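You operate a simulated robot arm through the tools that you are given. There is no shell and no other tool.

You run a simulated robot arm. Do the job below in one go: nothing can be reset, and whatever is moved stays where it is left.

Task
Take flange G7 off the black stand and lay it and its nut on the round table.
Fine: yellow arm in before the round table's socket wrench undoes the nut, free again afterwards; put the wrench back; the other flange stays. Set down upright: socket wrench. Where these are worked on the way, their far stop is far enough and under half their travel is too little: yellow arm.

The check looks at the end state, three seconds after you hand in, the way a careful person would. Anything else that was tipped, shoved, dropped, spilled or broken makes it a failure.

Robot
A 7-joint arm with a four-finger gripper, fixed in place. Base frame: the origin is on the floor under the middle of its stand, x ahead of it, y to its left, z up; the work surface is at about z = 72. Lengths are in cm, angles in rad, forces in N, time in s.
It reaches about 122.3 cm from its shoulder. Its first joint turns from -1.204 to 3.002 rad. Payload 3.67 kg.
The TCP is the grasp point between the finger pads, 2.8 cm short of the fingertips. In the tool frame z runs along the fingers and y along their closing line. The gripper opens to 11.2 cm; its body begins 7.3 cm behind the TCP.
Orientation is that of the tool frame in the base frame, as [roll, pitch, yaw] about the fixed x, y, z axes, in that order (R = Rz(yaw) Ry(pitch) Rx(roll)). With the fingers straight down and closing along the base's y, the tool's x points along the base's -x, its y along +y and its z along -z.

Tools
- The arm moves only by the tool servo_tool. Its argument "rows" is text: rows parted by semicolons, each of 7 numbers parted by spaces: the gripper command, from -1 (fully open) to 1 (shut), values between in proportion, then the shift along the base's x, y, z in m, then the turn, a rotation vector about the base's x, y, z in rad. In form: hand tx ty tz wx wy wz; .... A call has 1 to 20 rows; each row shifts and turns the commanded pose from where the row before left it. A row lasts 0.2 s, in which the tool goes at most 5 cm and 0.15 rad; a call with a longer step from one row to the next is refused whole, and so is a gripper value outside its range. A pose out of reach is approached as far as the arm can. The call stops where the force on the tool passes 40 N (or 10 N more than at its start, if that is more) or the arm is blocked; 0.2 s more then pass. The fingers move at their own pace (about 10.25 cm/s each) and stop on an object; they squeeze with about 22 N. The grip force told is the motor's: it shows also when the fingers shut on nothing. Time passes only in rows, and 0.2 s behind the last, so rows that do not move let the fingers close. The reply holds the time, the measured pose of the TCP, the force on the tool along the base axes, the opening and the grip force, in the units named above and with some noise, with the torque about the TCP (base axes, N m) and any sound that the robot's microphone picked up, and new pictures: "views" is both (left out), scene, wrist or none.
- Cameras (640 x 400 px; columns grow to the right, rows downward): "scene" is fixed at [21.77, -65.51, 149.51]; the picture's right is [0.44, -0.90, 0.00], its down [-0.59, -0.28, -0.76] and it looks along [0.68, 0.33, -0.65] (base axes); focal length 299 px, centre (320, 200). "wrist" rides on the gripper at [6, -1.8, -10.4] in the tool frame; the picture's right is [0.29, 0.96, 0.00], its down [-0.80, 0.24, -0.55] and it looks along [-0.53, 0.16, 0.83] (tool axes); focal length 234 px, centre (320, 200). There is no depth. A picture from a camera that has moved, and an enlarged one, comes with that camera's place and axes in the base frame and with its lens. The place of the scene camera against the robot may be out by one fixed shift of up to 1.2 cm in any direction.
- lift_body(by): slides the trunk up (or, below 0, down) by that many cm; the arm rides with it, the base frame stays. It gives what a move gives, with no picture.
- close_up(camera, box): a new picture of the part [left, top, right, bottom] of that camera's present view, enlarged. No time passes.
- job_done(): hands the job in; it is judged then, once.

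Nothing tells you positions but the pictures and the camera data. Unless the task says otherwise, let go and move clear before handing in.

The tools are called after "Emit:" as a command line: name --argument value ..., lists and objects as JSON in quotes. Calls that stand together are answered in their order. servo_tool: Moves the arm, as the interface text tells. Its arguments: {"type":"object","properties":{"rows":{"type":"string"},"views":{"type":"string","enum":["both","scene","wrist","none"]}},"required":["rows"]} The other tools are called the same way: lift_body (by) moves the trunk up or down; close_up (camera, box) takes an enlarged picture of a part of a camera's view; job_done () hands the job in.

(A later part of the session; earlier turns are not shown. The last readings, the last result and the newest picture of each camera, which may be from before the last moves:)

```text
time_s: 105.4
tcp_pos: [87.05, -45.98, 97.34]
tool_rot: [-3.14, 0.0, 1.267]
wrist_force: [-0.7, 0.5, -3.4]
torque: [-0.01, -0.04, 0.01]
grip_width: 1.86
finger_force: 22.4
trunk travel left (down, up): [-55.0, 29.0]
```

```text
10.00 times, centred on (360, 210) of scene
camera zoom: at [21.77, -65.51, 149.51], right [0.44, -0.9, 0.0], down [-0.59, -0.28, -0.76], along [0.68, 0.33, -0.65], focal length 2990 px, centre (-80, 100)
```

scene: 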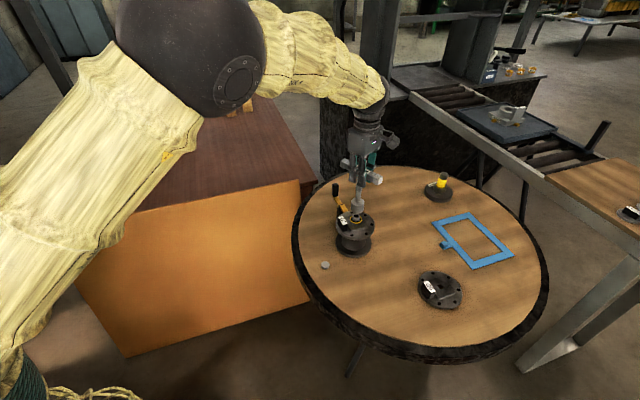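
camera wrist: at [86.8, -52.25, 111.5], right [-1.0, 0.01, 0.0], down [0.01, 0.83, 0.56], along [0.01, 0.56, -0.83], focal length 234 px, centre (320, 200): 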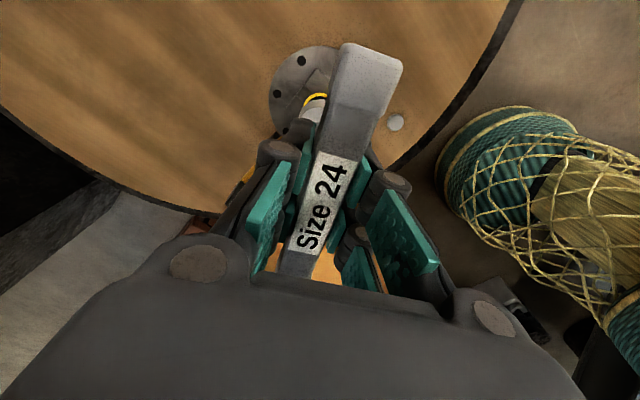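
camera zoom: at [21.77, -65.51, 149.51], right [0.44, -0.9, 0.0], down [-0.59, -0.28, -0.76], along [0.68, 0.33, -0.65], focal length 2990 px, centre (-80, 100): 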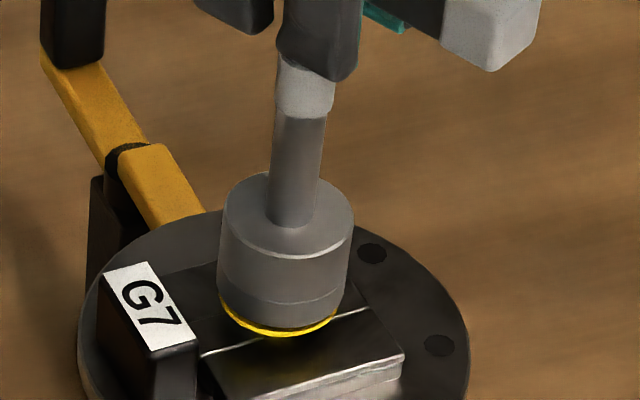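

The socket is around the raised nut. Another full counterclockwise stroke.

Emit:
servo_tool --rows "1 0 0 -0.002 0 0 0; 1 0 0 0 0 0 0.15; 1 0 0 0.0002 0 0 0.15; 1 0 0 0.0002 0 0 0.15; 1 0 0 0.0002 0 0 0.15; 1 0 0 0.0002 0 0 0.15; 1 0 0 0.0002 0 0 0.15; 1 0 0 0.0002 0 0 0.15; 1 0 0 0.0002 0 0 0.15; 1 0 0 0.0002 0 0 0.15; 1 0 0 0.0002 0 0 0.15; 1 0 0 0.0002 0 0 0.15; 1 0 0 0.0002 0 0 0.15; 1 0 0 0.0002 0 0 0.15; 1 0 0 0.0002 0 0 0.15; 1 0 0 0.0002 0 0 0.15; 1 0 0 0.0002 0 0 0.15; 1 0 0 0.0002 0 0 0.15; 1 0 0 0.0002 0 0 0.15; 1 0 0 0 0 0 0" --views "none"

Emit:
servo_tool --rows "1 0 0 0.0002 0 0 0.15; 1 0 0 0.0002 0 0 0.15; 1 0 0 0 0 0 0.1416; 1 0 0 0 0 0 0; 1 0 0 0.01 0 0 0; 1 0 0 0.01 0 0 0; 1 0 0 0.01 0 0 0; 1 0 0 0.01 0 0 0; 1 0 0 0 0 0 0" --views "both"

Emit:
close_up --camera "scene" --box '[340, 190, 380, 230]'

```text
time_s: 109.6
tcp_pos: [86.92, -45.95, 97.59]
tool_rot: [3.141, 0.002, -2.316]
wrist_force: [0.2, -0.1, -4.1]
torque: [-0.02, 0.0, -2.39]
grip_width: 5.21
finger_force: 21.9
trunk travel left (down, up): [-55.0, 29.0]
```

```text
time_s: 111.6
tcp_pos: [86.97, -45.9, 101.4]
tool_rot: [-3.14, 0.0, -1.875]
wrist_force: [0.0, 0.7, -3.0]
torque: [-0.01, 0.01, 0.03]
grip_width: 1.96
finger_force: 21.9
trunk travel left (down, up): [-55.0, 29.0]
camera wrist: at [86.83, -52.1, 111.91], right [-1.0, 0.01, 0.0], down [0.01, 0.83, 0.56], along [0.01, 0.56, -0.83], focal length 234 px, centre (320, 200)
```

scene: 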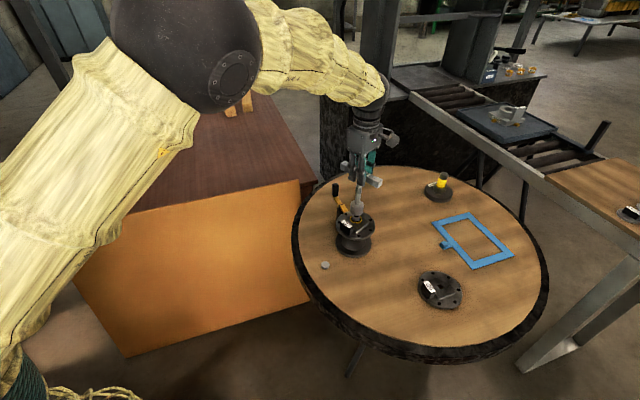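
wrist: 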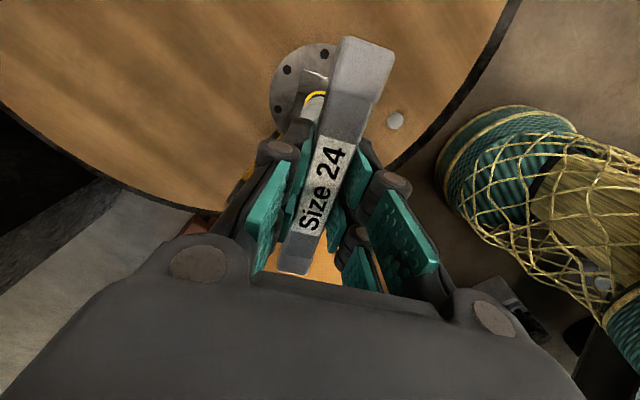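

```text
10.00 times, centred on (360, 210) of scene
camera zoom: at [21.77, -65.51, 149.51], right [0.44, -0.9, 0.0], down [-0.59, -0.28, -0.76], along [0.68, 0.33, -0.65], focal length 2990 px, centre (-80, 100)
```

zoom: 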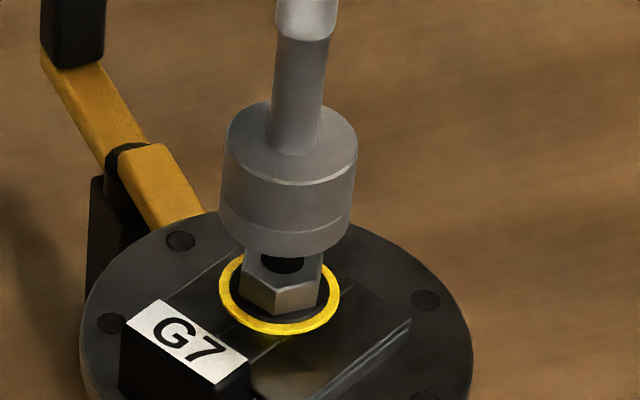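

The torque rose to 2.4 N·m, the handle twisted a little in the fingers, and the flange turned about 26° on the stand, so the nut has reached the end of its thread. I'll check the grip on the wrench and the nut closely before going on.

Emit:
close_up --camera "wrist" --box '[200, 20, 440, 280]'

Emit:
close_up --camera "scene" --box '[310, 140, 410, 260]'

Emit:
close_up --camera "scene" --box '[340, 200, 375, 235]'

```text
1.54 times, centred on (320, 150) of wrist
camera zoom: at [86.83, -52.1, 111.91], right [-1.0, 0.01, 0.0], down [0.01, 0.83, 0.56], along [0.01, 0.56, -0.83], focal length 360 px, centre (320, 277)
```

zoom: 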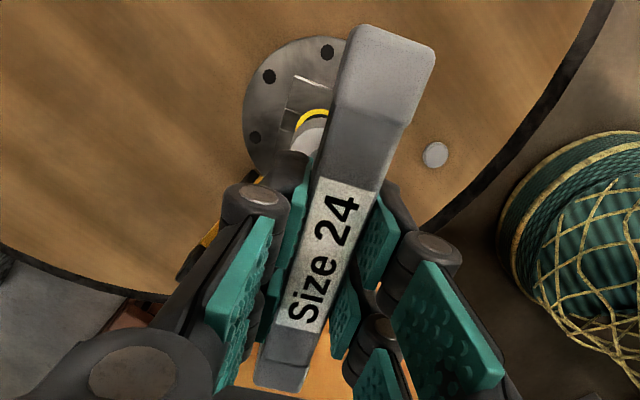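

```text
3.33 times, centred on (360, 200) of scene
camera zoom: at [21.77, -65.51, 149.51], right [0.44, -0.9, 0.0], down [-0.59, -0.28, -0.76], along [0.68, 0.33, -0.65], focal length 997 px, centre (187, 200)
```

zoom: 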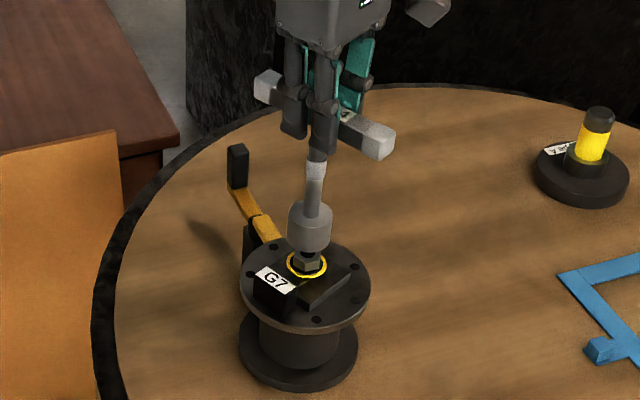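

```text
11.43 times, centred on (358, 218) of scene
camera zoom: at [21.77, -65.51, 149.51], right [0.44, -0.9, 0.0], down [-0.59, -0.28, -0.76], along [0.68, 0.33, -0.65], focal length 3417 px, centre (-109, 0)
```

zoom: 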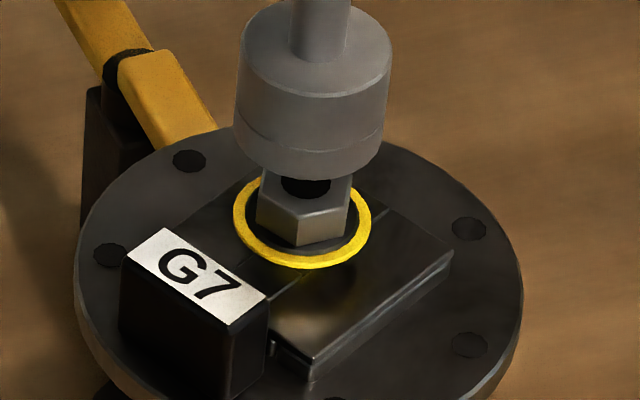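

The wrench has settled about 1.15 cm lower in the fingers but is still straight and centred. I'll carry it back above its peg, turning the hand back to the original handle direction.

Emit:
servo_tool --rows "1 0 0 0.01 0 0 0; 1 -0.00888 0.00347 0 0 0 -0.1488; 1 -0.00888 0.00347 0 0 0 -0.1488; 1 -0.00888 0.00347 0 0 0 -0.1488; 1 -0.00888 0.00347 0 0 0 -0.1488; 1 -0.00888 0.00347 0 0 0 -0.1488; 1 -0.00888 0.00347 0 0 0 -0.1488; 1 -0.00888 0.00347 0 0 0 -0.1488; 1 -0.00888 0.00347 0 0 0 -0.1488; 1 -0.00888 0.00347 0 0 0 -0.1488; 1 -0.00888 0.00347 0 0 0 -0.1488; 1 -0.00888 0.00347 0 0 0 -0.1488; 1 -0.00888 0.00347 0 0 0 -0.1488; 1 -0.00888 0.00347 0 0 0 -0.1488; 1 -0.00888 0.00347 0 0 0 -0.1488; 1 0 0 -0.03 0 0 0; 1 0 0 -0.03 0 0 0; 1 0 0 -0.03 0 0 0; 1 0 0 -0.02 0 0 0; 1 0 0 0 0 0 0" --views "both"

Emit:
close_up --camera "scene" --box '[310, 243, 340, 273]'

Emit:
close_up --camera "scene" --box '[290, 170, 390, 280]'

Emit:
close_up --camera "wrist" --box '[250, 30, 350, 130]'

```text
time_s: 115.8
tcp_pos: [74.35, -40.95, 91.61]
tool_rot: [-3.141, 0.0, 2.321]
wrist_force: [0.4, 0.1, -3.2]
torque: [-0.01, 0.03, 0.01]
grip_width: 1.96
finger_force: 21.8
trunk travel left (down, up): [-55.0, 29.0]
camera wrist: at [68.97, -37.66, 101.91], right [0.5, 0.86, 0.0], down [0.72, -0.42, 0.55], along [0.48, -0.28, -0.83], focal length 234 px, centre (320, 200)
```

scene: 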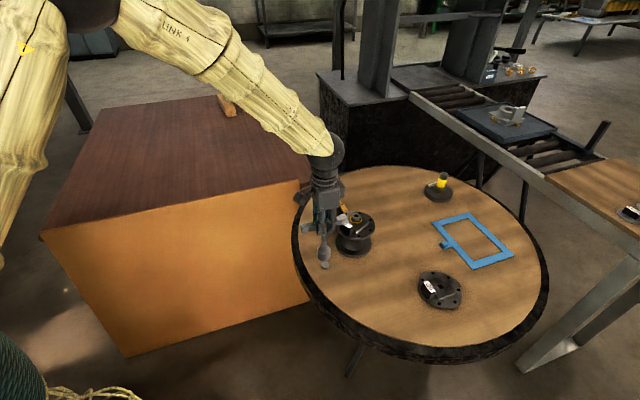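
wrist: 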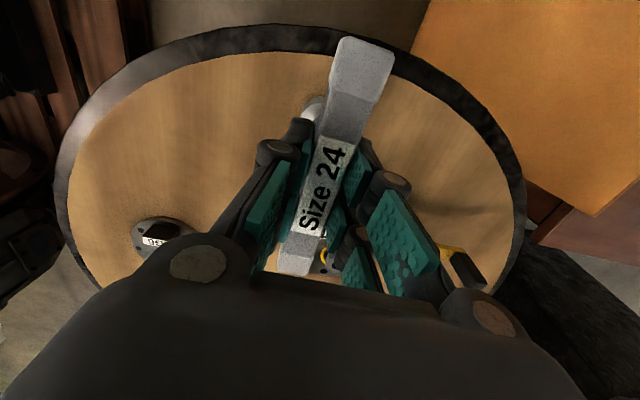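

```text
13.33 times, centred on (325, 258) of scene
camera zoom: at [21.77, -65.51, 149.51], right [0.44, -0.9, 0.0], down [-0.59, -0.28, -0.76], along [0.68, 0.33, -0.65], focal length 3987 px, centre (253, -573)
```

zoom: 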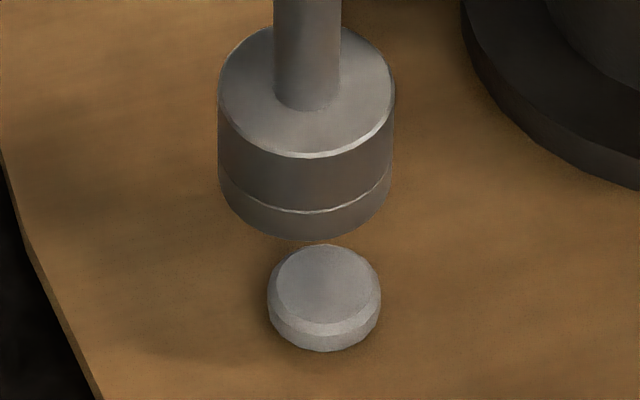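

```text
3.64 times, centred on (340, 225) of scene
camera zoom: at [21.77, -65.51, 149.51], right [0.44, -0.9, 0.0], down [-0.59, -0.28, -0.76], along [0.68, 0.33, -0.65], focal length 1087 px, centre (247, 109)
```

zoom: 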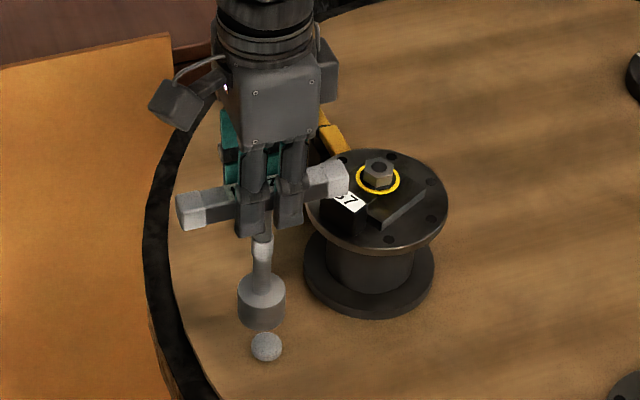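

```text
4.00 times, centred on (300, 80) of wrist
camera zoom: at [68.97, -37.66, 101.91], right [0.5, 0.86, 0.0], down [0.72, -0.42, 0.55], along [0.48, -0.28, -0.83], focal length 937 px, centre (400, 680)
```

zoom: 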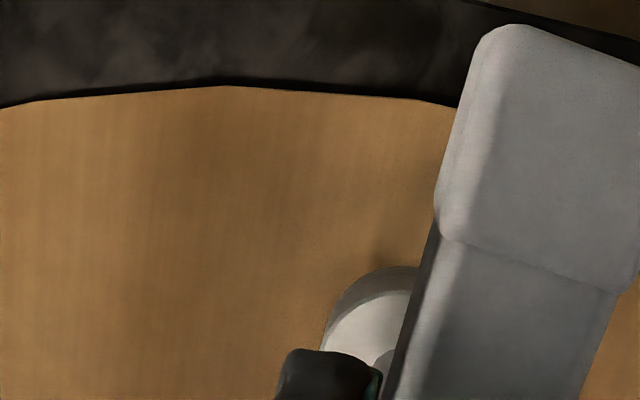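

The wrench has slid about 0.5 cm along the handle direction, so I must shift by roughly (+0.2, -0.52). I'll do that and lower to just above the peg to recheck.

Emit:
servo_tool --rows "1 0.002 -0.0052 -0.01 0 0 0; 1 0 0 -0.018 0 0 0; 1 0 0 0 0 0 0; 1 0 0 0 0 0 0" --views "none"

Emit:
close_up --camera "scene" --box '[310, 243, 340, 273]'

Emit:
close_up --camera "wrist" --box '[250, 30, 350, 130]'

```text
time_s: 116.8
tcp_pos: [74.55, -41.41, 88.67]
tool_rot: [-3.141, -0.001, 2.323]
wrist_force: [1.0, 0.1, -2.3]
torque: [0.02, -0.04, 0.0]
grip_width: 1.97
finger_force: 22.4
trunk travel left (down, up): [-55.0, 29.0]
```

```text
13.33 times, centred on (325, 258) of scene
camera zoom: at [21.77, -65.51, 149.51], right [0.44, -0.9, 0.0], down [-0.59, -0.28, -0.76], along [0.68, 0.33, -0.65], focal length 3987 px, centre (253, -573)
```

zoom: 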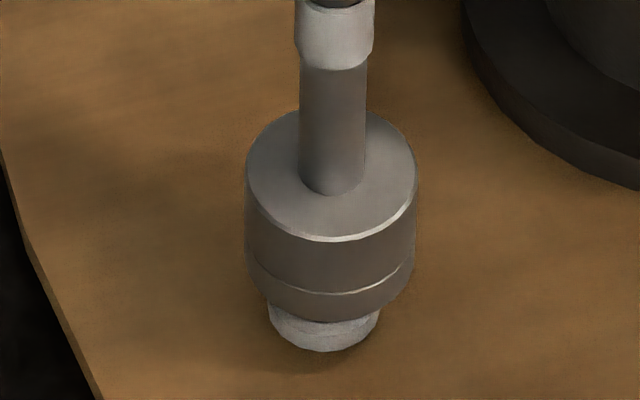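

```text
4.00 times, centred on (300, 80) of wrist
camera zoom: at [69.19, -38.22, 99.06], right [0.5, 0.86, 0.0], down [0.72, -0.42, 0.55], along [0.48, -0.28, -0.83], focal length 937 px, centre (400, 680)
```

zoom: 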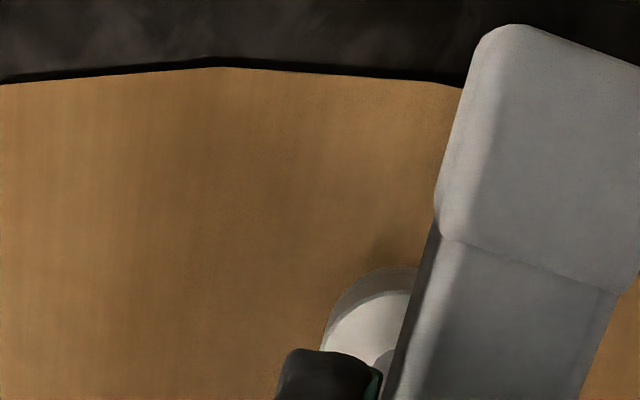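

Close: about 0.12 cm to correct. I'll shift and lower onto the peg gently.

Emit:
servo_tool --rows "1 0.0002 0.0013 -0.003 0 0 0; 1 0 0 -0.004 0 0 0; 1 0 0 -0.004 0 0 0; 1 0 0 -0.004 0 0 0; 1 0 0 0 0 0 0" --views "none"

Emit:
close_up --camera "scene" --box '[310, 243, 340, 273]'

```text
time_s: 118.0
tcp_pos: [74.57, -41.45, 87.18]
tool_rot: [-3.141, 0.001, 2.324]
wrist_force: [-0.2, -0.2, -3.1]
torque: [0.0, 0.0, -0.01]
grip_width: 1.94
finger_force: 22.3
trunk travel left (down, up): [-55.0, 29.0]
```

```text
13.33 times, centred on (325, 258) of scene
camera zoom: at [21.77, -65.51, 149.51], right [0.44, -0.9, 0.0], down [-0.59, -0.28, -0.76], along [0.68, 0.33, -0.65], focal length 3987 px, centre (253, -573)
```

zoom: 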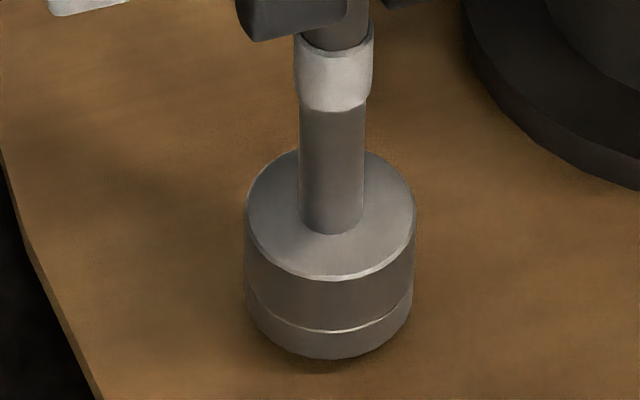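

It's over the peg with no force. Lowering the last half centimetre.

Emit:
servo_tool --rows "1 0 0.0003 -0.002 0 0 0; 1 0 0 -0.002 0 0 0; 1 0 0 -0.0015 0 0 0; 1 0 0 0 0 0 0" --views "none"

Emit:
close_up --camera "scene" --box '[310, 243, 340, 273]'

```text
time_s: 119.0
tcp_pos: [74.75, -41.52, 86.7]
tool_rot: [3.14, 0.0, 2.324]
wrist_force: [0.3, 0.2, -3.4]
torque: [-0.01, 0.05, -0.03]
grip_width: 1.92
finger_force: 22.5
trunk travel left (down, up): [-55.0, 29.0]
```

```text
13.33 times, centred on (325, 258) of scene
camera zoom: at [21.77, -65.51, 149.51], right [0.44, -0.9, 0.0], down [-0.59, -0.28, -0.76], along [0.68, 0.33, -0.65], focal length 3987 px, centre (253, -573)
```

zoom: 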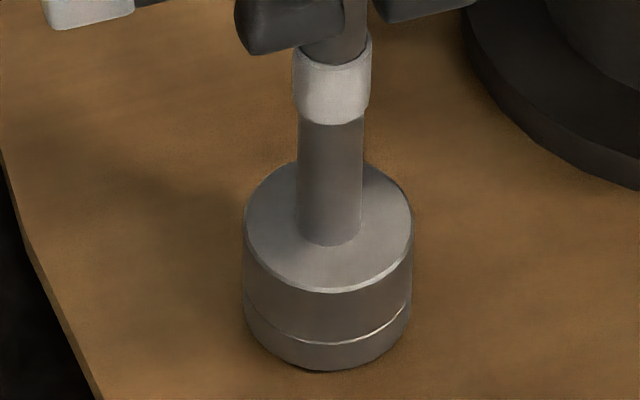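

Almost seated; a final 2–3 mm until contact.

Emit:
servo_tool --rows "1 0 0 -0.0015 0 0 0; 1 0 0 -0.0015 0 0 0; 1 0 0 0 0 0 0" --views "none"

```text
time_s: 119.8
tcp_pos: [74.7, -41.32, 86.63]
tool_rot: [3.138, 0.004, 2.324]
wrist_force: [0.9, 0.9, 20.7]
torque: [0.29, 0.2, -0.03]
grip_width: 1.95
finger_force: 21.9
trunk travel left (down, up): [-55.0, 29.0]
```

Contact at about 20 N: it's down. I'll ease off, release and rise.

Emit:
servo_tool --rows "1 0 0 0.002 0 0 0; 0.6 0 0 0 0 0 0; 0.3 0 0 0 0 0 0; 0 0 0 0 0 0 0; -0.5 0 0 0 0 0 0; -1 0 0 0 0 0 0; -1 0 0 0 0 0 0; -1 0 0 0.01 0 0 0; -1 0 0 0.03 0 0 0; -1 0 0 0.04 0 0 0; -1 0 0 0.04 0 0 0; -1 0 0 0.02 0 0 0; -1 0 0 0 0 0 0" --views "both"

Emit:
close_up --camera "scene" --box '[290, 170, 390, 280]'

Emit:
close_up --camera "wrist" --box '[200, 30, 440, 250]'

```text
time_s: 122.6
tcp_pos: [74.56, -41.08, 100.6]
tool_rot: [3.141, -0.001, 2.323]
wrist_force: [1.1, 0.0, -0.2]
torque: [0.0, -0.01, -0.01]
grip_width: 11.19
finger_force: 0.1
trunk travel left (down, up): [-55.0, 29.0]
camera wrist: at [69.06, -37.92, 111.04], right [0.5, 0.86, 0.0], down [0.72, -0.42, 0.55], along [0.48, -0.28, -0.83], focal length 234 px, centre (320, 200)
```

scene: 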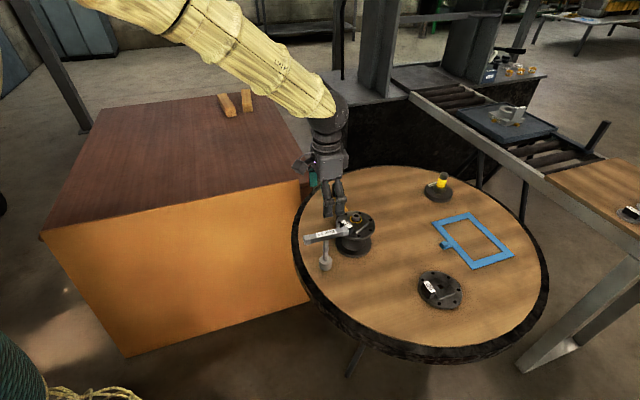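
wrist: 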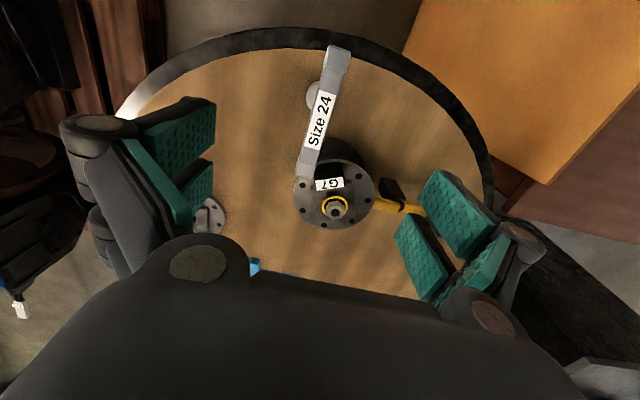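

```text
3.64 times, centred on (340, 225) of scene
camera zoom: at [21.77, -65.51, 149.51], right [0.44, -0.9, 0.0], down [-0.59, -0.28, -0.76], along [0.68, 0.33, -0.65], focal length 1087 px, centre (247, 109)
```

zoom: 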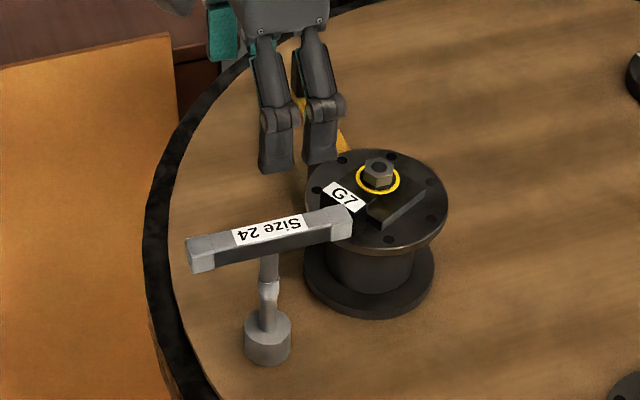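

```text
1.82 times, centred on (320, 140) of wrist
camera zoom: at [69.06, -37.92, 111.04], right [0.5, 0.86, 0.0], down [0.72, -0.42, 0.55], along [0.48, -0.28, -0.83], focal length 426 px, centre (320, 309)
```

zoom: 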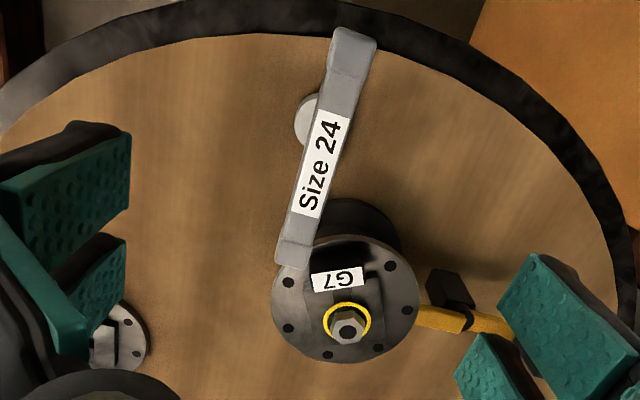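

The wrench stands back in place. Now I'll look at the raised nut from directly above to plan the grip.

Emit:
servo_tool --rows "-1 0.0208 -0.0081 0 0 0 0.1364; -1 0.0208 -0.0081 0 0 0 0.1364; -1 0.0208 -0.0081 0 0 0 0.1364; -1 0.0208 -0.0081 0 0 0 0.1364; -1 0.0208 -0.0081 0 0 0 0.1364; -1 0.0208 -0.0081 0 0 0 0.1364; -1 0 0 -0.02 0 0 0; -1 0 0 0 0 0 0; -1 0 0 0 0 0 0" --views "both"

Emit:
close_up --camera "wrist" --box '[250, 60, 390, 180]'

Emit:
close_up --camera "scene" --box '[340, 200, 375, 235]'

```text
time_s: 124.6
tcp_pos: [87.08, -46.2, 98.68]
tool_rot: [3.141, 0.0, 3.141]
wrist_force: [-0.9, 0.3, -1.0]
torque: [0.02, -0.01, -0.02]
grip_width: 11.21
finger_force: 0.1
trunk travel left (down, up): [-55.0, 29.0]
camera wrist: at [81.08, -47.91, 109.01], right [-0.29, 0.96, 0.0], down [0.8, 0.24, 0.55], along [0.53, 0.16, -0.83], focal length 234 px, centre (320, 200)
```

scene: 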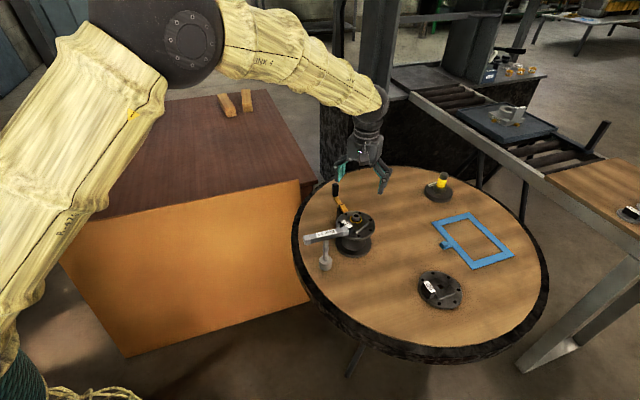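
wrist: 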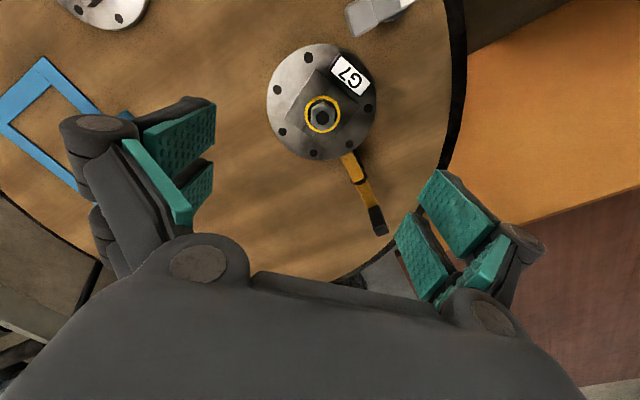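

```text
3.33 times, centred on (320, 120) of wrist
camera zoom: at [81.08, -47.91, 109.01], right [-0.29, 0.96, 0.0], down [0.8, 0.24, 0.55], along [0.53, 0.16, -0.83], focal length 781 px, centre (320, 467)
```

zoom: 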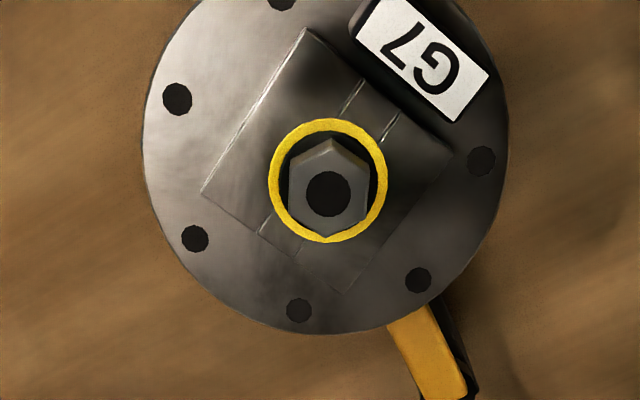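

```text
11.43 times, centred on (358, 218) of scene
camera zoom: at [21.77, -65.51, 149.51], right [0.44, -0.9, 0.0], down [-0.59, -0.28, -0.76], along [0.68, 0.33, -0.65], focal length 3417 px, centre (-109, 0)
```

zoom: 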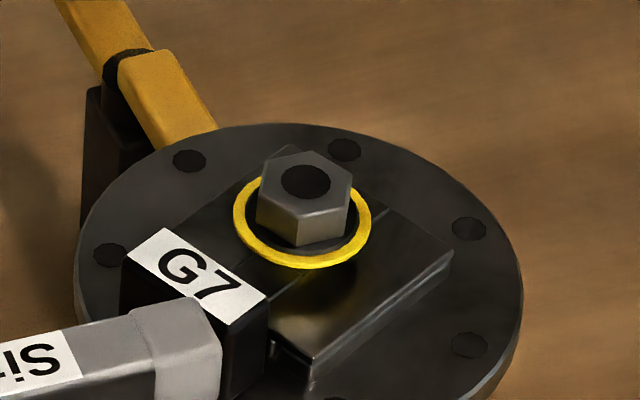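

I'll enlarge the nut once more for its exact orientation.

Emit:
close_up --camera "wrist" --box '[300, 90, 345, 140]'

```text
8.00 times, centred on (322, 115) of wrist
camera zoom: at [81.08, -47.91, 109.01], right [-0.29, 0.96, 0.0], down [0.8, 0.24, 0.55], along [0.53, 0.16, -0.83], focal length 1873 px, centre (300, 880)
```

zoom: 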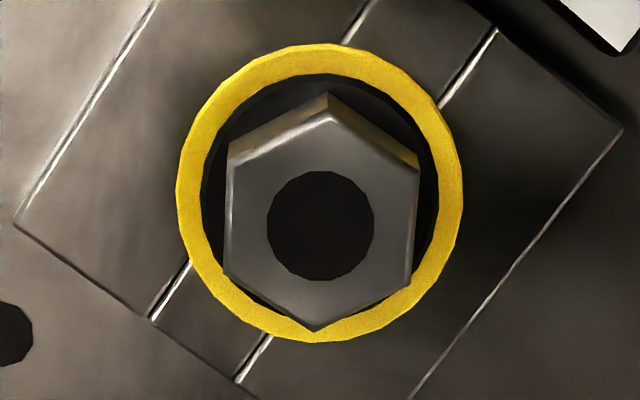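

The nut's flats now face 44°, 104° and 164°; it sits about 1 cm higher (top near z = 85). I'll grip across the 44° line, with the hand offset away from the label block as before.

Emit:
servo_tool --rows "-0.5 0.0012 -0.0013 0 0 0 -0.1335; 0 0.0012 -0.0013 0 0 0 -0.1335; 0.1 0.0012 -0.0013 0 0 0 -0.1335; 0.1 0.0012 -0.0013 0 0 0 -0.1335; 0.1 0.0012 -0.0013 0 0 0 -0.1335; 0.1 0.0012 -0.0012 0 0 0 -0.1335; 0.1 0 0 -0.035 0 0 0; 0.1 0 0 -0.03 0 0 0; 0.1 0 0 0 0 0 0; 0.1 0 0 0 0 0 0" --views "both"

Emit:
close_up --camera "wrist" --box '[295, 85, 360, 155]'

Emit:
close_up --camera "wrist" --box '[230, 60, 410, 220]'

```text
time_s: 126.8
tcp_pos: [87.9, -47.12, 92.1]
tool_rot: [3.141, -0.001, 2.34]
wrist_force: [0.9, 0.7, -0.2]
torque: [0.0, 0.02, -0.02]
grip_width: 5.04
finger_force: 0.1
trunk travel left (down, up): [-55.0, 29.0]
camera wrist: at [82.31, -44.01, 102.49], right [0.49, 0.87, 0.0], down [0.73, -0.41, 0.55], along [0.48, -0.27, -0.83], focal length 234 px, centre (320, 200)
```

scene: 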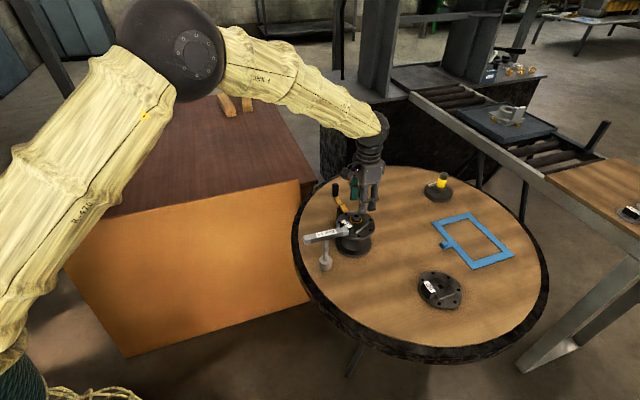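
wrist: 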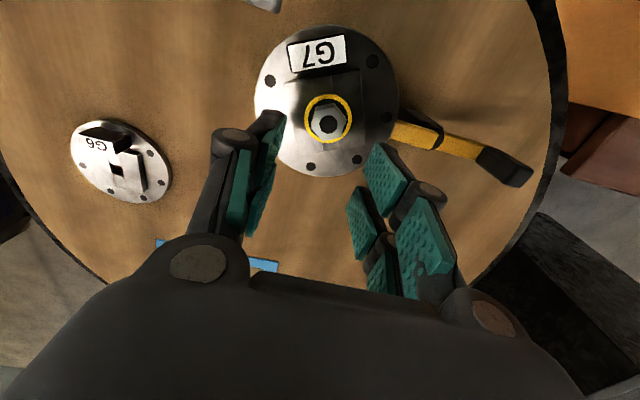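

```text
5.71 times, centred on (328, 120) of wrist
camera zoom: at [82.31, -44.01, 102.49], right [0.49, 0.87, 0.0], down [0.73, -0.41, 0.55], along [0.48, -0.27, -0.83], focal length 1338 px, centre (277, 657)
```

zoom: 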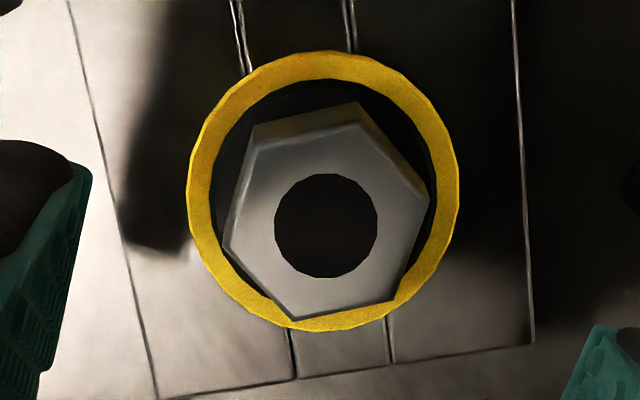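

```text
2.50 times, centred on (320, 140) of wrist
camera zoom: at [82.31, -44.01, 102.49], right [0.49, 0.87, 0.0], down [0.73, -0.41, 0.55], along [0.48, -0.27, -0.83], focal length 585 px, centre (320, 350)
```

zoom: 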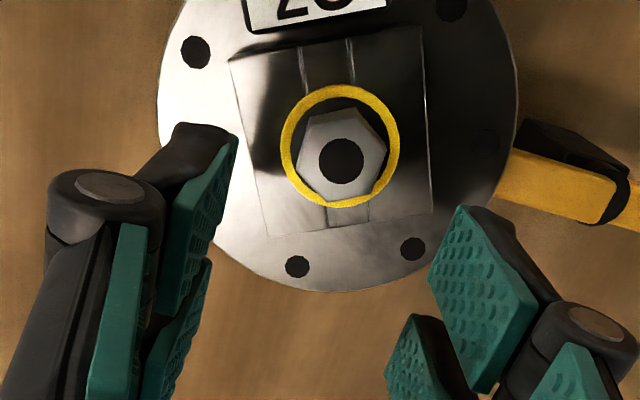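

The flats are square to the closing line; the nut is at tool (1.50, 0.23). I'll centre it, lower and close on it.

Emit:
servo_tool --rows "0.1 0.0008 0.0025 -0.02 0 0 0; 0.1 0 0 -0.02 0 0 0; 0.1 0 0 -0.0135 0 0 0; 0.1 0 0 0 0 0 0; 0.5 0 0 0 0 0 0; 0.8 0 0 0 0 0 0; 1 0 0 0 0 0 0; 1 0 0 0 0 0 0; 1 0 0 0 0 0 0" --views "both"

Emit:
close_up --camera "scene" --box '[340, 190, 380, 230]'

Emit:
close_up --camera "wrist" --box '[270, 80, 390, 190]'

```text
time_s: 128.8
tcp_pos: [87.84, -46.94, 86.68]
tool_rot: [3.14, 0.0, 2.34]
wrist_force: [-4.6, -3.4, 1.0]
torque: [-0.09, 0.18, 0.07]
grip_width: 2.69
finger_force: 21.7
trunk travel left (down, up): [-55.0, 29.0]
camera wrist: at [82.44, -43.82, 97.09], right [0.49, 0.87, 0.0], down [0.73, -0.41, 0.55], along [0.48, -0.27, -0.83], focal length 234 px, centre (320, 200)
```

scene: 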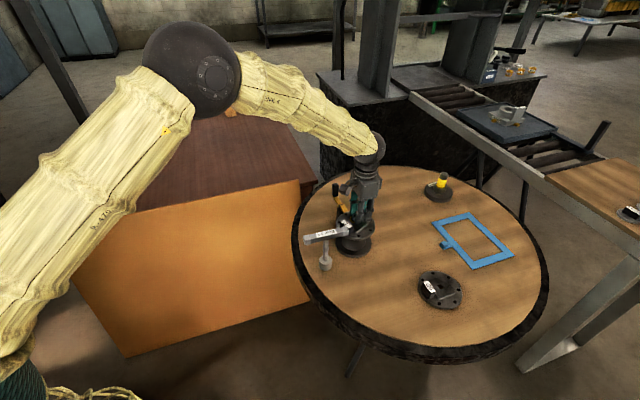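
wrist: 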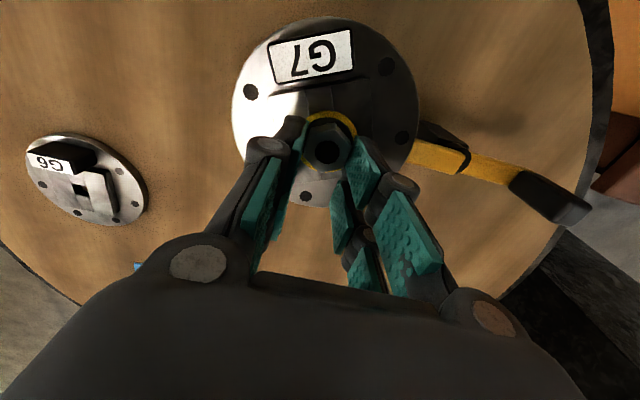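

```text
10.00 times, centred on (360, 210) of scene
camera zoom: at [21.77, -65.51, 149.51], right [0.44, -0.9, 0.0], down [-0.59, -0.28, -0.76], along [0.68, 0.33, -0.65], focal length 2990 px, centre (-80, 100)
```

zoom: 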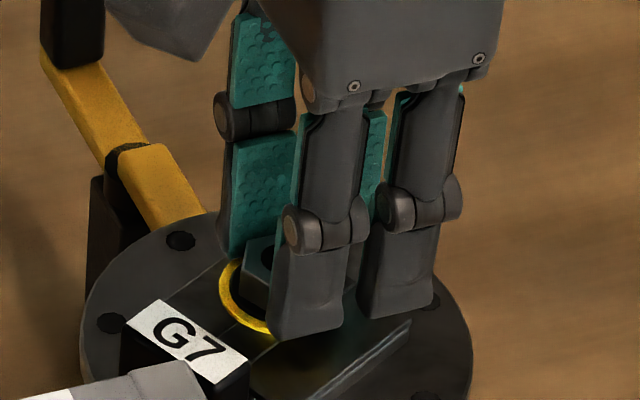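

```text
3.64 times, centred on (330, 135) of wrist
camera zoom: at [82.44, -43.82, 97.09], right [0.49, 0.87, 0.0], down [0.73, -0.41, 0.55], along [0.48, -0.27, -0.83], focal length 852 px, centre (284, 436)
```

zoom: 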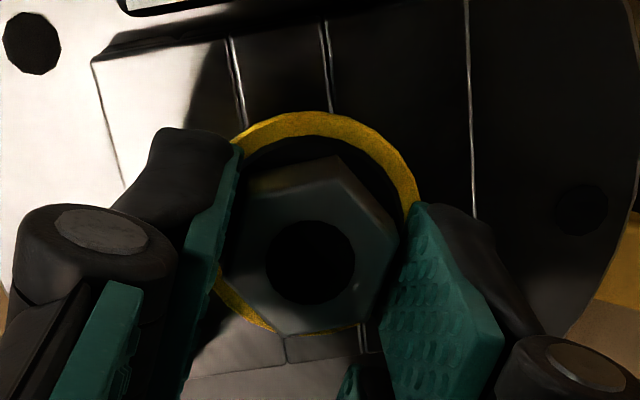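

The nut is gripped at 2.69 cm. A small 3 mm test lift to see whether it's free now.

Emit:
servo_tool --rows "1 0 0 0.003 0 0 0; 1 0 0 0 0 0 0" --views "none"

Emit:
close_up --camera "scene" --box '[340, 190, 380, 230]'

```text
time_s: 129.4
tcp_pos: [88.09, -46.76, 87.0]
tool_rot: [-3.141, 0.0, 2.342]
wrist_force: [0.3, -0.1, -1.1]
torque: [0.01, 0.02, -0.02]
grip_width: 2.7
finger_force: 21.7
trunk travel left (down, up): [-55.0, 29.0]
```

```text
10.00 times, centred on (360, 210) of scene
camera zoom: at [21.77, -65.51, 149.51], right [0.44, -0.9, 0.0], down [-0.59, -0.28, -0.76], along [0.68, 0.33, -0.65], focal length 2990 px, centre (-80, 100)
```

zoom: 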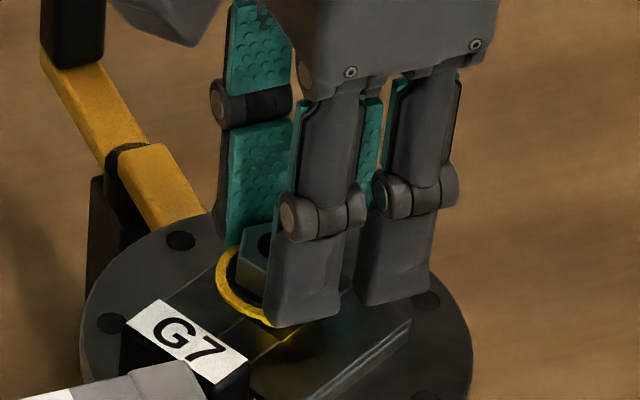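

It's free now: the nut and its yellow collar came up with only about 1 N. I'll lift it clear.

Emit:
servo_tool --rows "1 0 0 0.01 0 0 0; 1 0 0 0.02 0 0 0; 1 0 0 0.03 0 0 0; 1 0 0 0.03 0 0 0; 1 0 0 0 0 0 0" --views "both"

Emit:
close_up --camera "scene" --box '[330, 150, 400, 240]'

Emit:
close_up --camera "wrist" --box '[250, 60, 410, 200]'

```text
time_s: 130.6
tcp_pos: [87.94, -46.78, 96.04]
tool_rot: [3.141, 0.0, 2.34]
wrist_force: [0.3, -0.4, -0.7]
torque: [-0.02, -0.03, 0.01]
grip_width: 2.7
finger_force: 21.9
trunk travel left (down, up): [-55.0, 29.0]
camera wrist: at [82.46, -43.64, 106.34], right [0.49, 0.87, 0.0], down [0.73, -0.41, 0.55], along [0.48, -0.27, -0.83], focal length 234 px, centre (320, 200)
```

scene: 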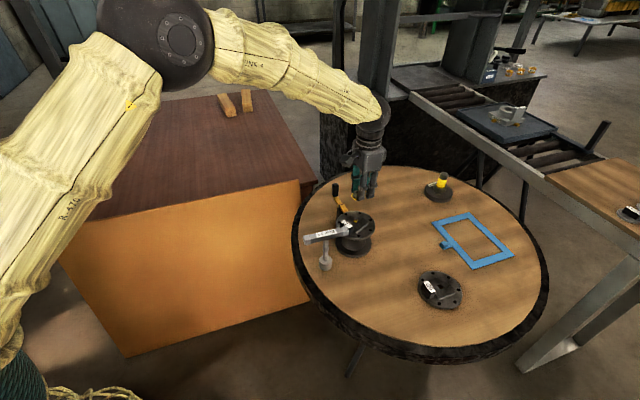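
wrist: 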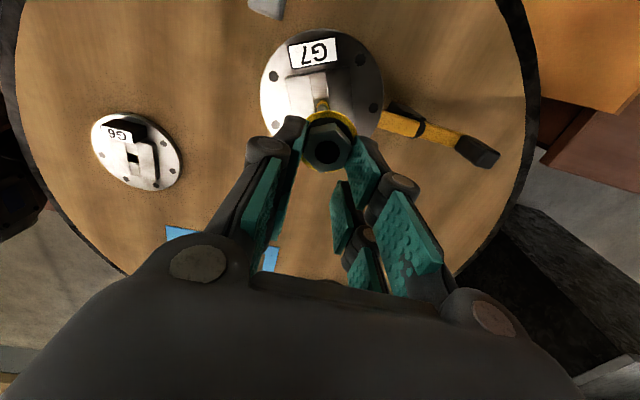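

```text
4.44 times, centred on (365, 195) of scene
camera zoom: at [21.77, -65.51, 149.51], right [0.44, -0.9, 0.0], down [-0.59, -0.28, -0.76], along [0.68, 0.33, -0.65], focal length 1329 px, centre (120, 222)
```

zoom: 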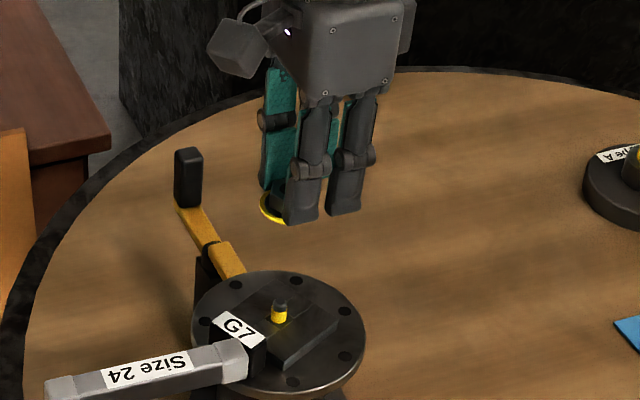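

```text
2.86 times, centred on (330, 130) of wrist
camera zoom: at [82.46, -43.64, 106.34], right [0.49, 0.87, 0.0], down [0.73, -0.41, 0.55], along [0.48, -0.27, -0.83], focal length 669 px, centre (291, 400)
```

zoom: 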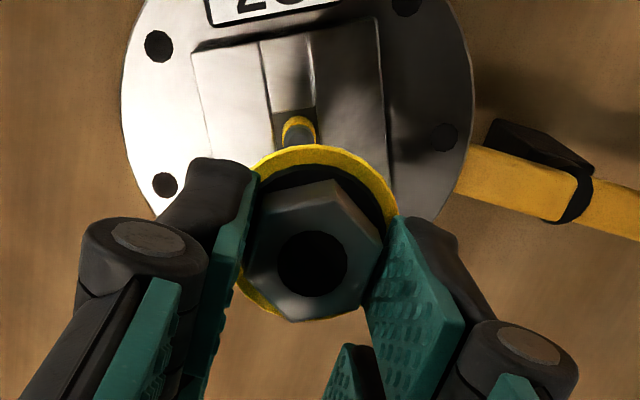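

The nut is off, with the bare stud showing. I'll carry it to a free spot on the round table near (76, -58) and lower it.

Emit:
servo_tool --rows "1 -0.0275 -0.0305 0 0 0 0; 1 -0.0275 -0.0305 0 0 0 0; 1 -0.0275 -0.0305 0 0 0 0; 1 -0.0275 -0.0305 0 0 0 0; 1 0 0 -0.04 0 0 0; 1 0 0 -0.04 0 0 0; 1 0 0 -0.04 0 0 0; 1 0 0 -0.03 0 0 0; 1 0 0 -0.02 0 0 0; 1 0 0 0 0 0 0" --views "both"

Emit:
close_up --camera "scene" --box '[340, 210, 440, 310]'

```text
time_s: 132.8
tcp_pos: [77.19, -59.11, 79.14]
tool_rot: [-3.14, 0.002, 2.339]
wrist_force: [-0.3, 0.3, -0.3]
torque: [0.01, -0.01, -0.04]
grip_width: 2.68
finger_force: 21.9
trunk travel left (down, up): [-55.0, 29.0]
camera wrist: at [71.65, -55.95, 89.56], right [0.49, 0.87, 0.0], down [0.73, -0.41, 0.55], along [0.48, -0.27, -0.83], focal length 234 px, centre (320, 200)
```

scene: 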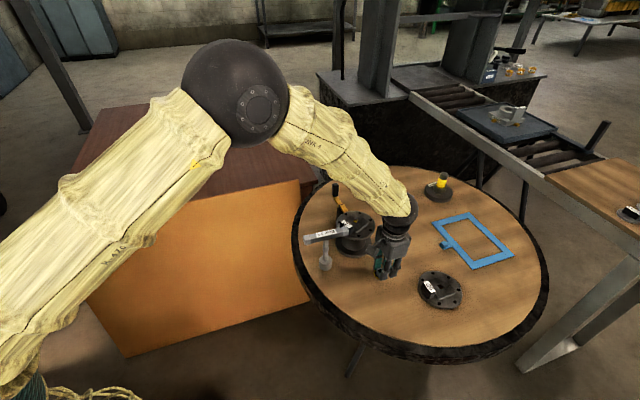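
wrist: 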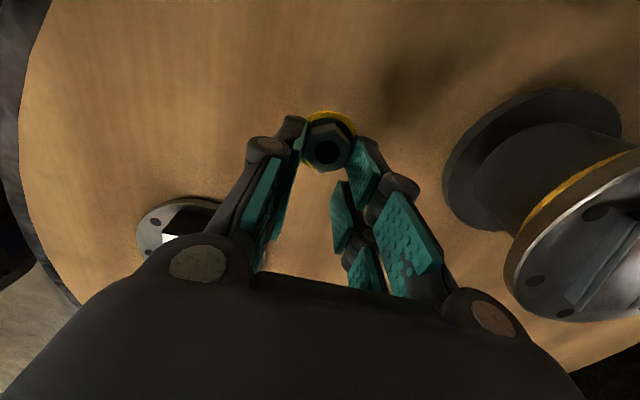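

```text
4.00 times, centred on (390, 260) of scene
camera zoom: at [21.77, -65.51, 149.51], right [0.44, -0.9, 0.0], down [-0.59, -0.28, -0.76], along [0.68, 0.33, -0.65], focal length 1196 px, centre (40, -40)
```

zoom: 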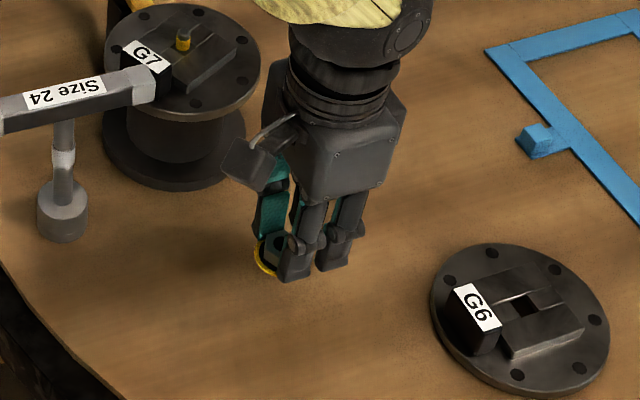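

The spot is clear. I'll lower the nut the last 4 cm slowly.

Emit:
servo_tool --rows "1 0 0 -0.015 0 0 0; 1 0 0 -0.01 0 0 0; 1 0 0 -0.006 0 0 0; 1 0 0 -0.003 0 0 0; 1 0 0 0 0 0 0" --views "none"

Emit:
close_up --camera "scene" --box '[385, 255, 430, 295]'

```text
time_s: 134.0
tcp_pos: [76.92, -59.1, 75.64]
tool_rot: [3.142, 0.0, 2.341]
wrist_force: [-0.5, -0.4, -1.1]
torque: [0.02, -0.01, 0.03]
grip_width: 2.68
finger_force: 22.1
trunk travel left (down, up): [-55.0, 29.0]
```

```text
10.00 times, centred on (408, 275) of scene
camera zoom: at [21.77, -65.51, 149.51], right [0.44, -0.9, 0.0], down [-0.59, -0.28, -0.76], along [0.68, 0.33, -0.65], focal length 2990 px, centre (-555, -550)
```

zoom: 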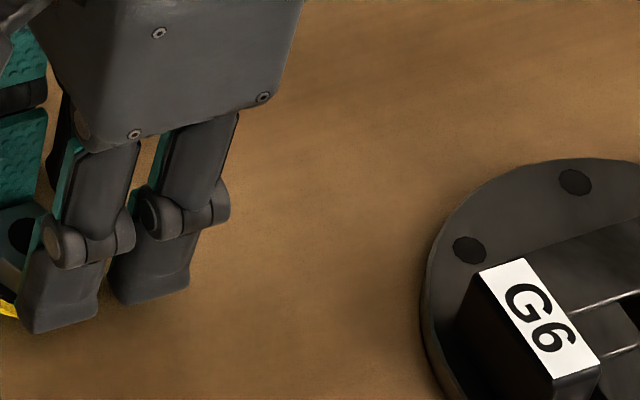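

Emit:
servo_tool --rows "1 0 0 -0.002 0 0 0; 1 0 0 -0.002 0 0 0; 1 0 0 -0.001 0 0 0; 1 0 0 0 0 0 0" --views "none"

Emit:
close_up --camera "scene" --box '[365, 255, 410, 295]'

```text
time_s: 135.0
tcp_pos: [76.99, -59.06, 75.11]
tool_rot: [3.141, 0.001, 2.342]
wrist_force: [0.6, -0.9, -0.8]
torque: [0.02, 0.01, -0.02]
grip_width: 2.69
finger_force: 22.4
trunk travel left (down, up): [-55.0, 29.0]
```

```text
10.00 times, centred on (388, 275) of scene
camera zoom: at [21.77, -65.51, 149.51], right [0.44, -0.9, 0.0], down [-0.59, -0.28, -0.76], along [0.68, 0.33, -0.65], focal length 2990 px, centre (-355, -550)
```

zoom: 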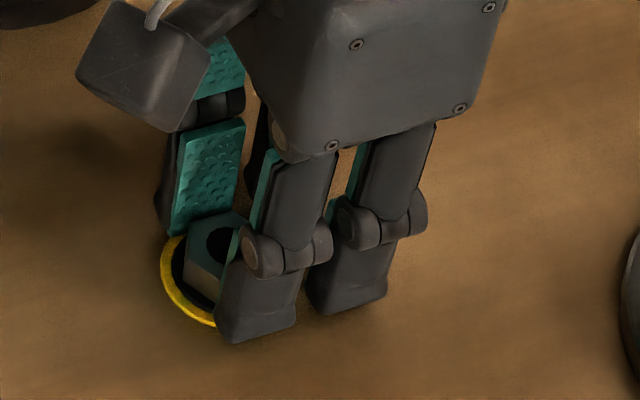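

Nearly there; I'll lower another 3 mm.

Emit:
servo_tool --rows "1 0 0 -0.0015 0 0 0; 1 0 0 -0.0015 0 0 0; 1 0 0 0 0 0 0" --views "none"

Emit:
close_up --camera "scene" --box '[365, 255, 410, 295]'

```text
time_s: 135.8
tcp_pos: [76.99, -58.91, 75.08]
tool_rot: [-3.141, 0.001, 2.34]
wrist_force: [-0.9, -4.1, 18.3]
torque: [0.16, 0.28, 0.02]
grip_width: 2.65
finger_force: 22.3
trunk travel left (down, up): [-55.0, 29.0]
```

```text
10.00 times, centred on (388, 275) of scene
camera zoom: at [21.77, -65.51, 149.51], right [0.44, -0.9, 0.0], down [-0.59, -0.28, -0.76], along [0.68, 0.33, -0.65], focal length 2990 px, centre (-355, -550)
```

zoom: 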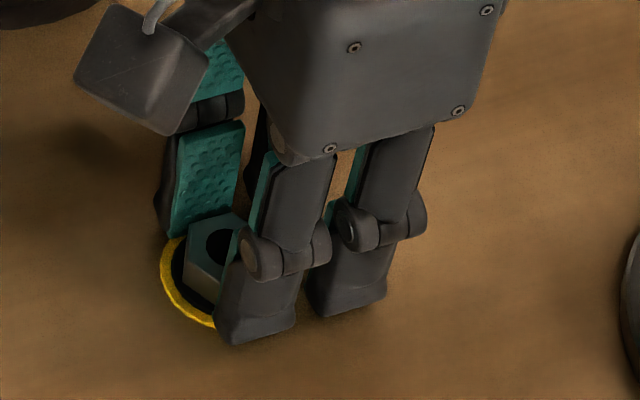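

Contact: it's on the table. I'll ease off, open a little and rise straight up.

Emit:
servo_tool --rows "1 0 0 0.0012 0 0 0; 0.45 0 0 0 0 0 0; 0.3 0 0 0 0 0 0; 0.1 0 0 0 0 0 0; 0.1 0 0 0 0 0 0; 0.1 0 0 0.01 0 0 0; 0.1 0 0 0.03 0 0 0; 0.1 0 0 0.045 0 0 0; 0.1 0 0 0.045 0 0 0; 0.1 0 0 0.045 0 0 0; 0.1 0 0 0.04 0 0 0; 0.1 0 0 0 0 0 0" --views "both"

Emit:
close_up --camera "scene" --box '[330, 200, 430, 300]'

```text
time_s: 138.4
tcp_pos: [76.95, -59.08, 96.19]
tool_rot: [-3.142, 0.0, 2.34]
wrist_force: [-0.3, -0.7, 0.7]
torque: [0.04, 0.0, 0.0]
grip_width: 5.03
finger_force: 0.0
trunk travel left (down, up): [-55.0, 29.0]
camera wrist: at [71.53, -55.97, 106.51], right [0.49, 0.87, 0.0], down [0.73, -0.41, 0.55], along [0.48, -0.27, -0.83], focal length 234 px, centre (320, 200)
```

scene: 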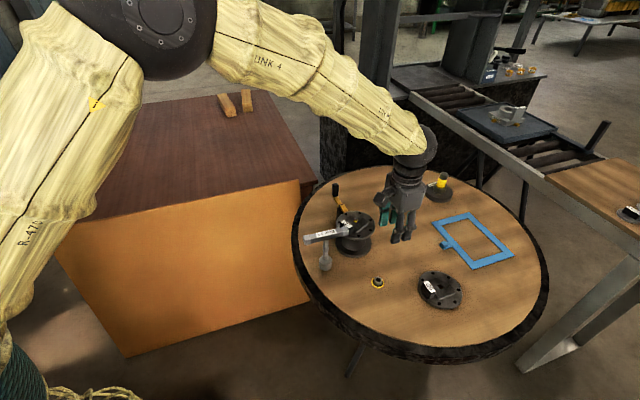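
wrist: 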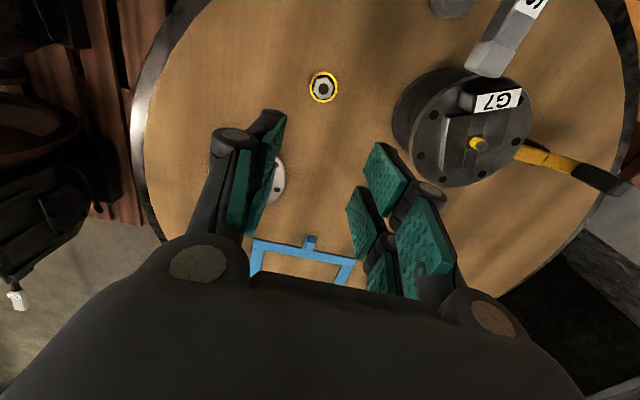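

```text
4.00 times, centred on (380, 250) of scene
camera zoom: at [21.77, -65.51, 149.51], right [0.44, -0.9, 0.0], down [-0.59, -0.28, -0.76], along [0.68, 0.33, -0.65], focal length 1196 px, centre (80, 0)
```

zoom: 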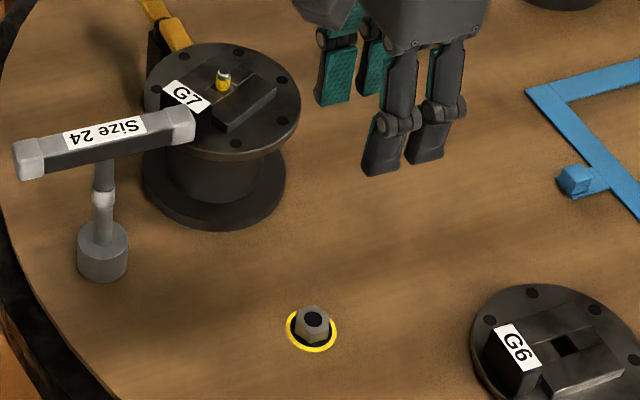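

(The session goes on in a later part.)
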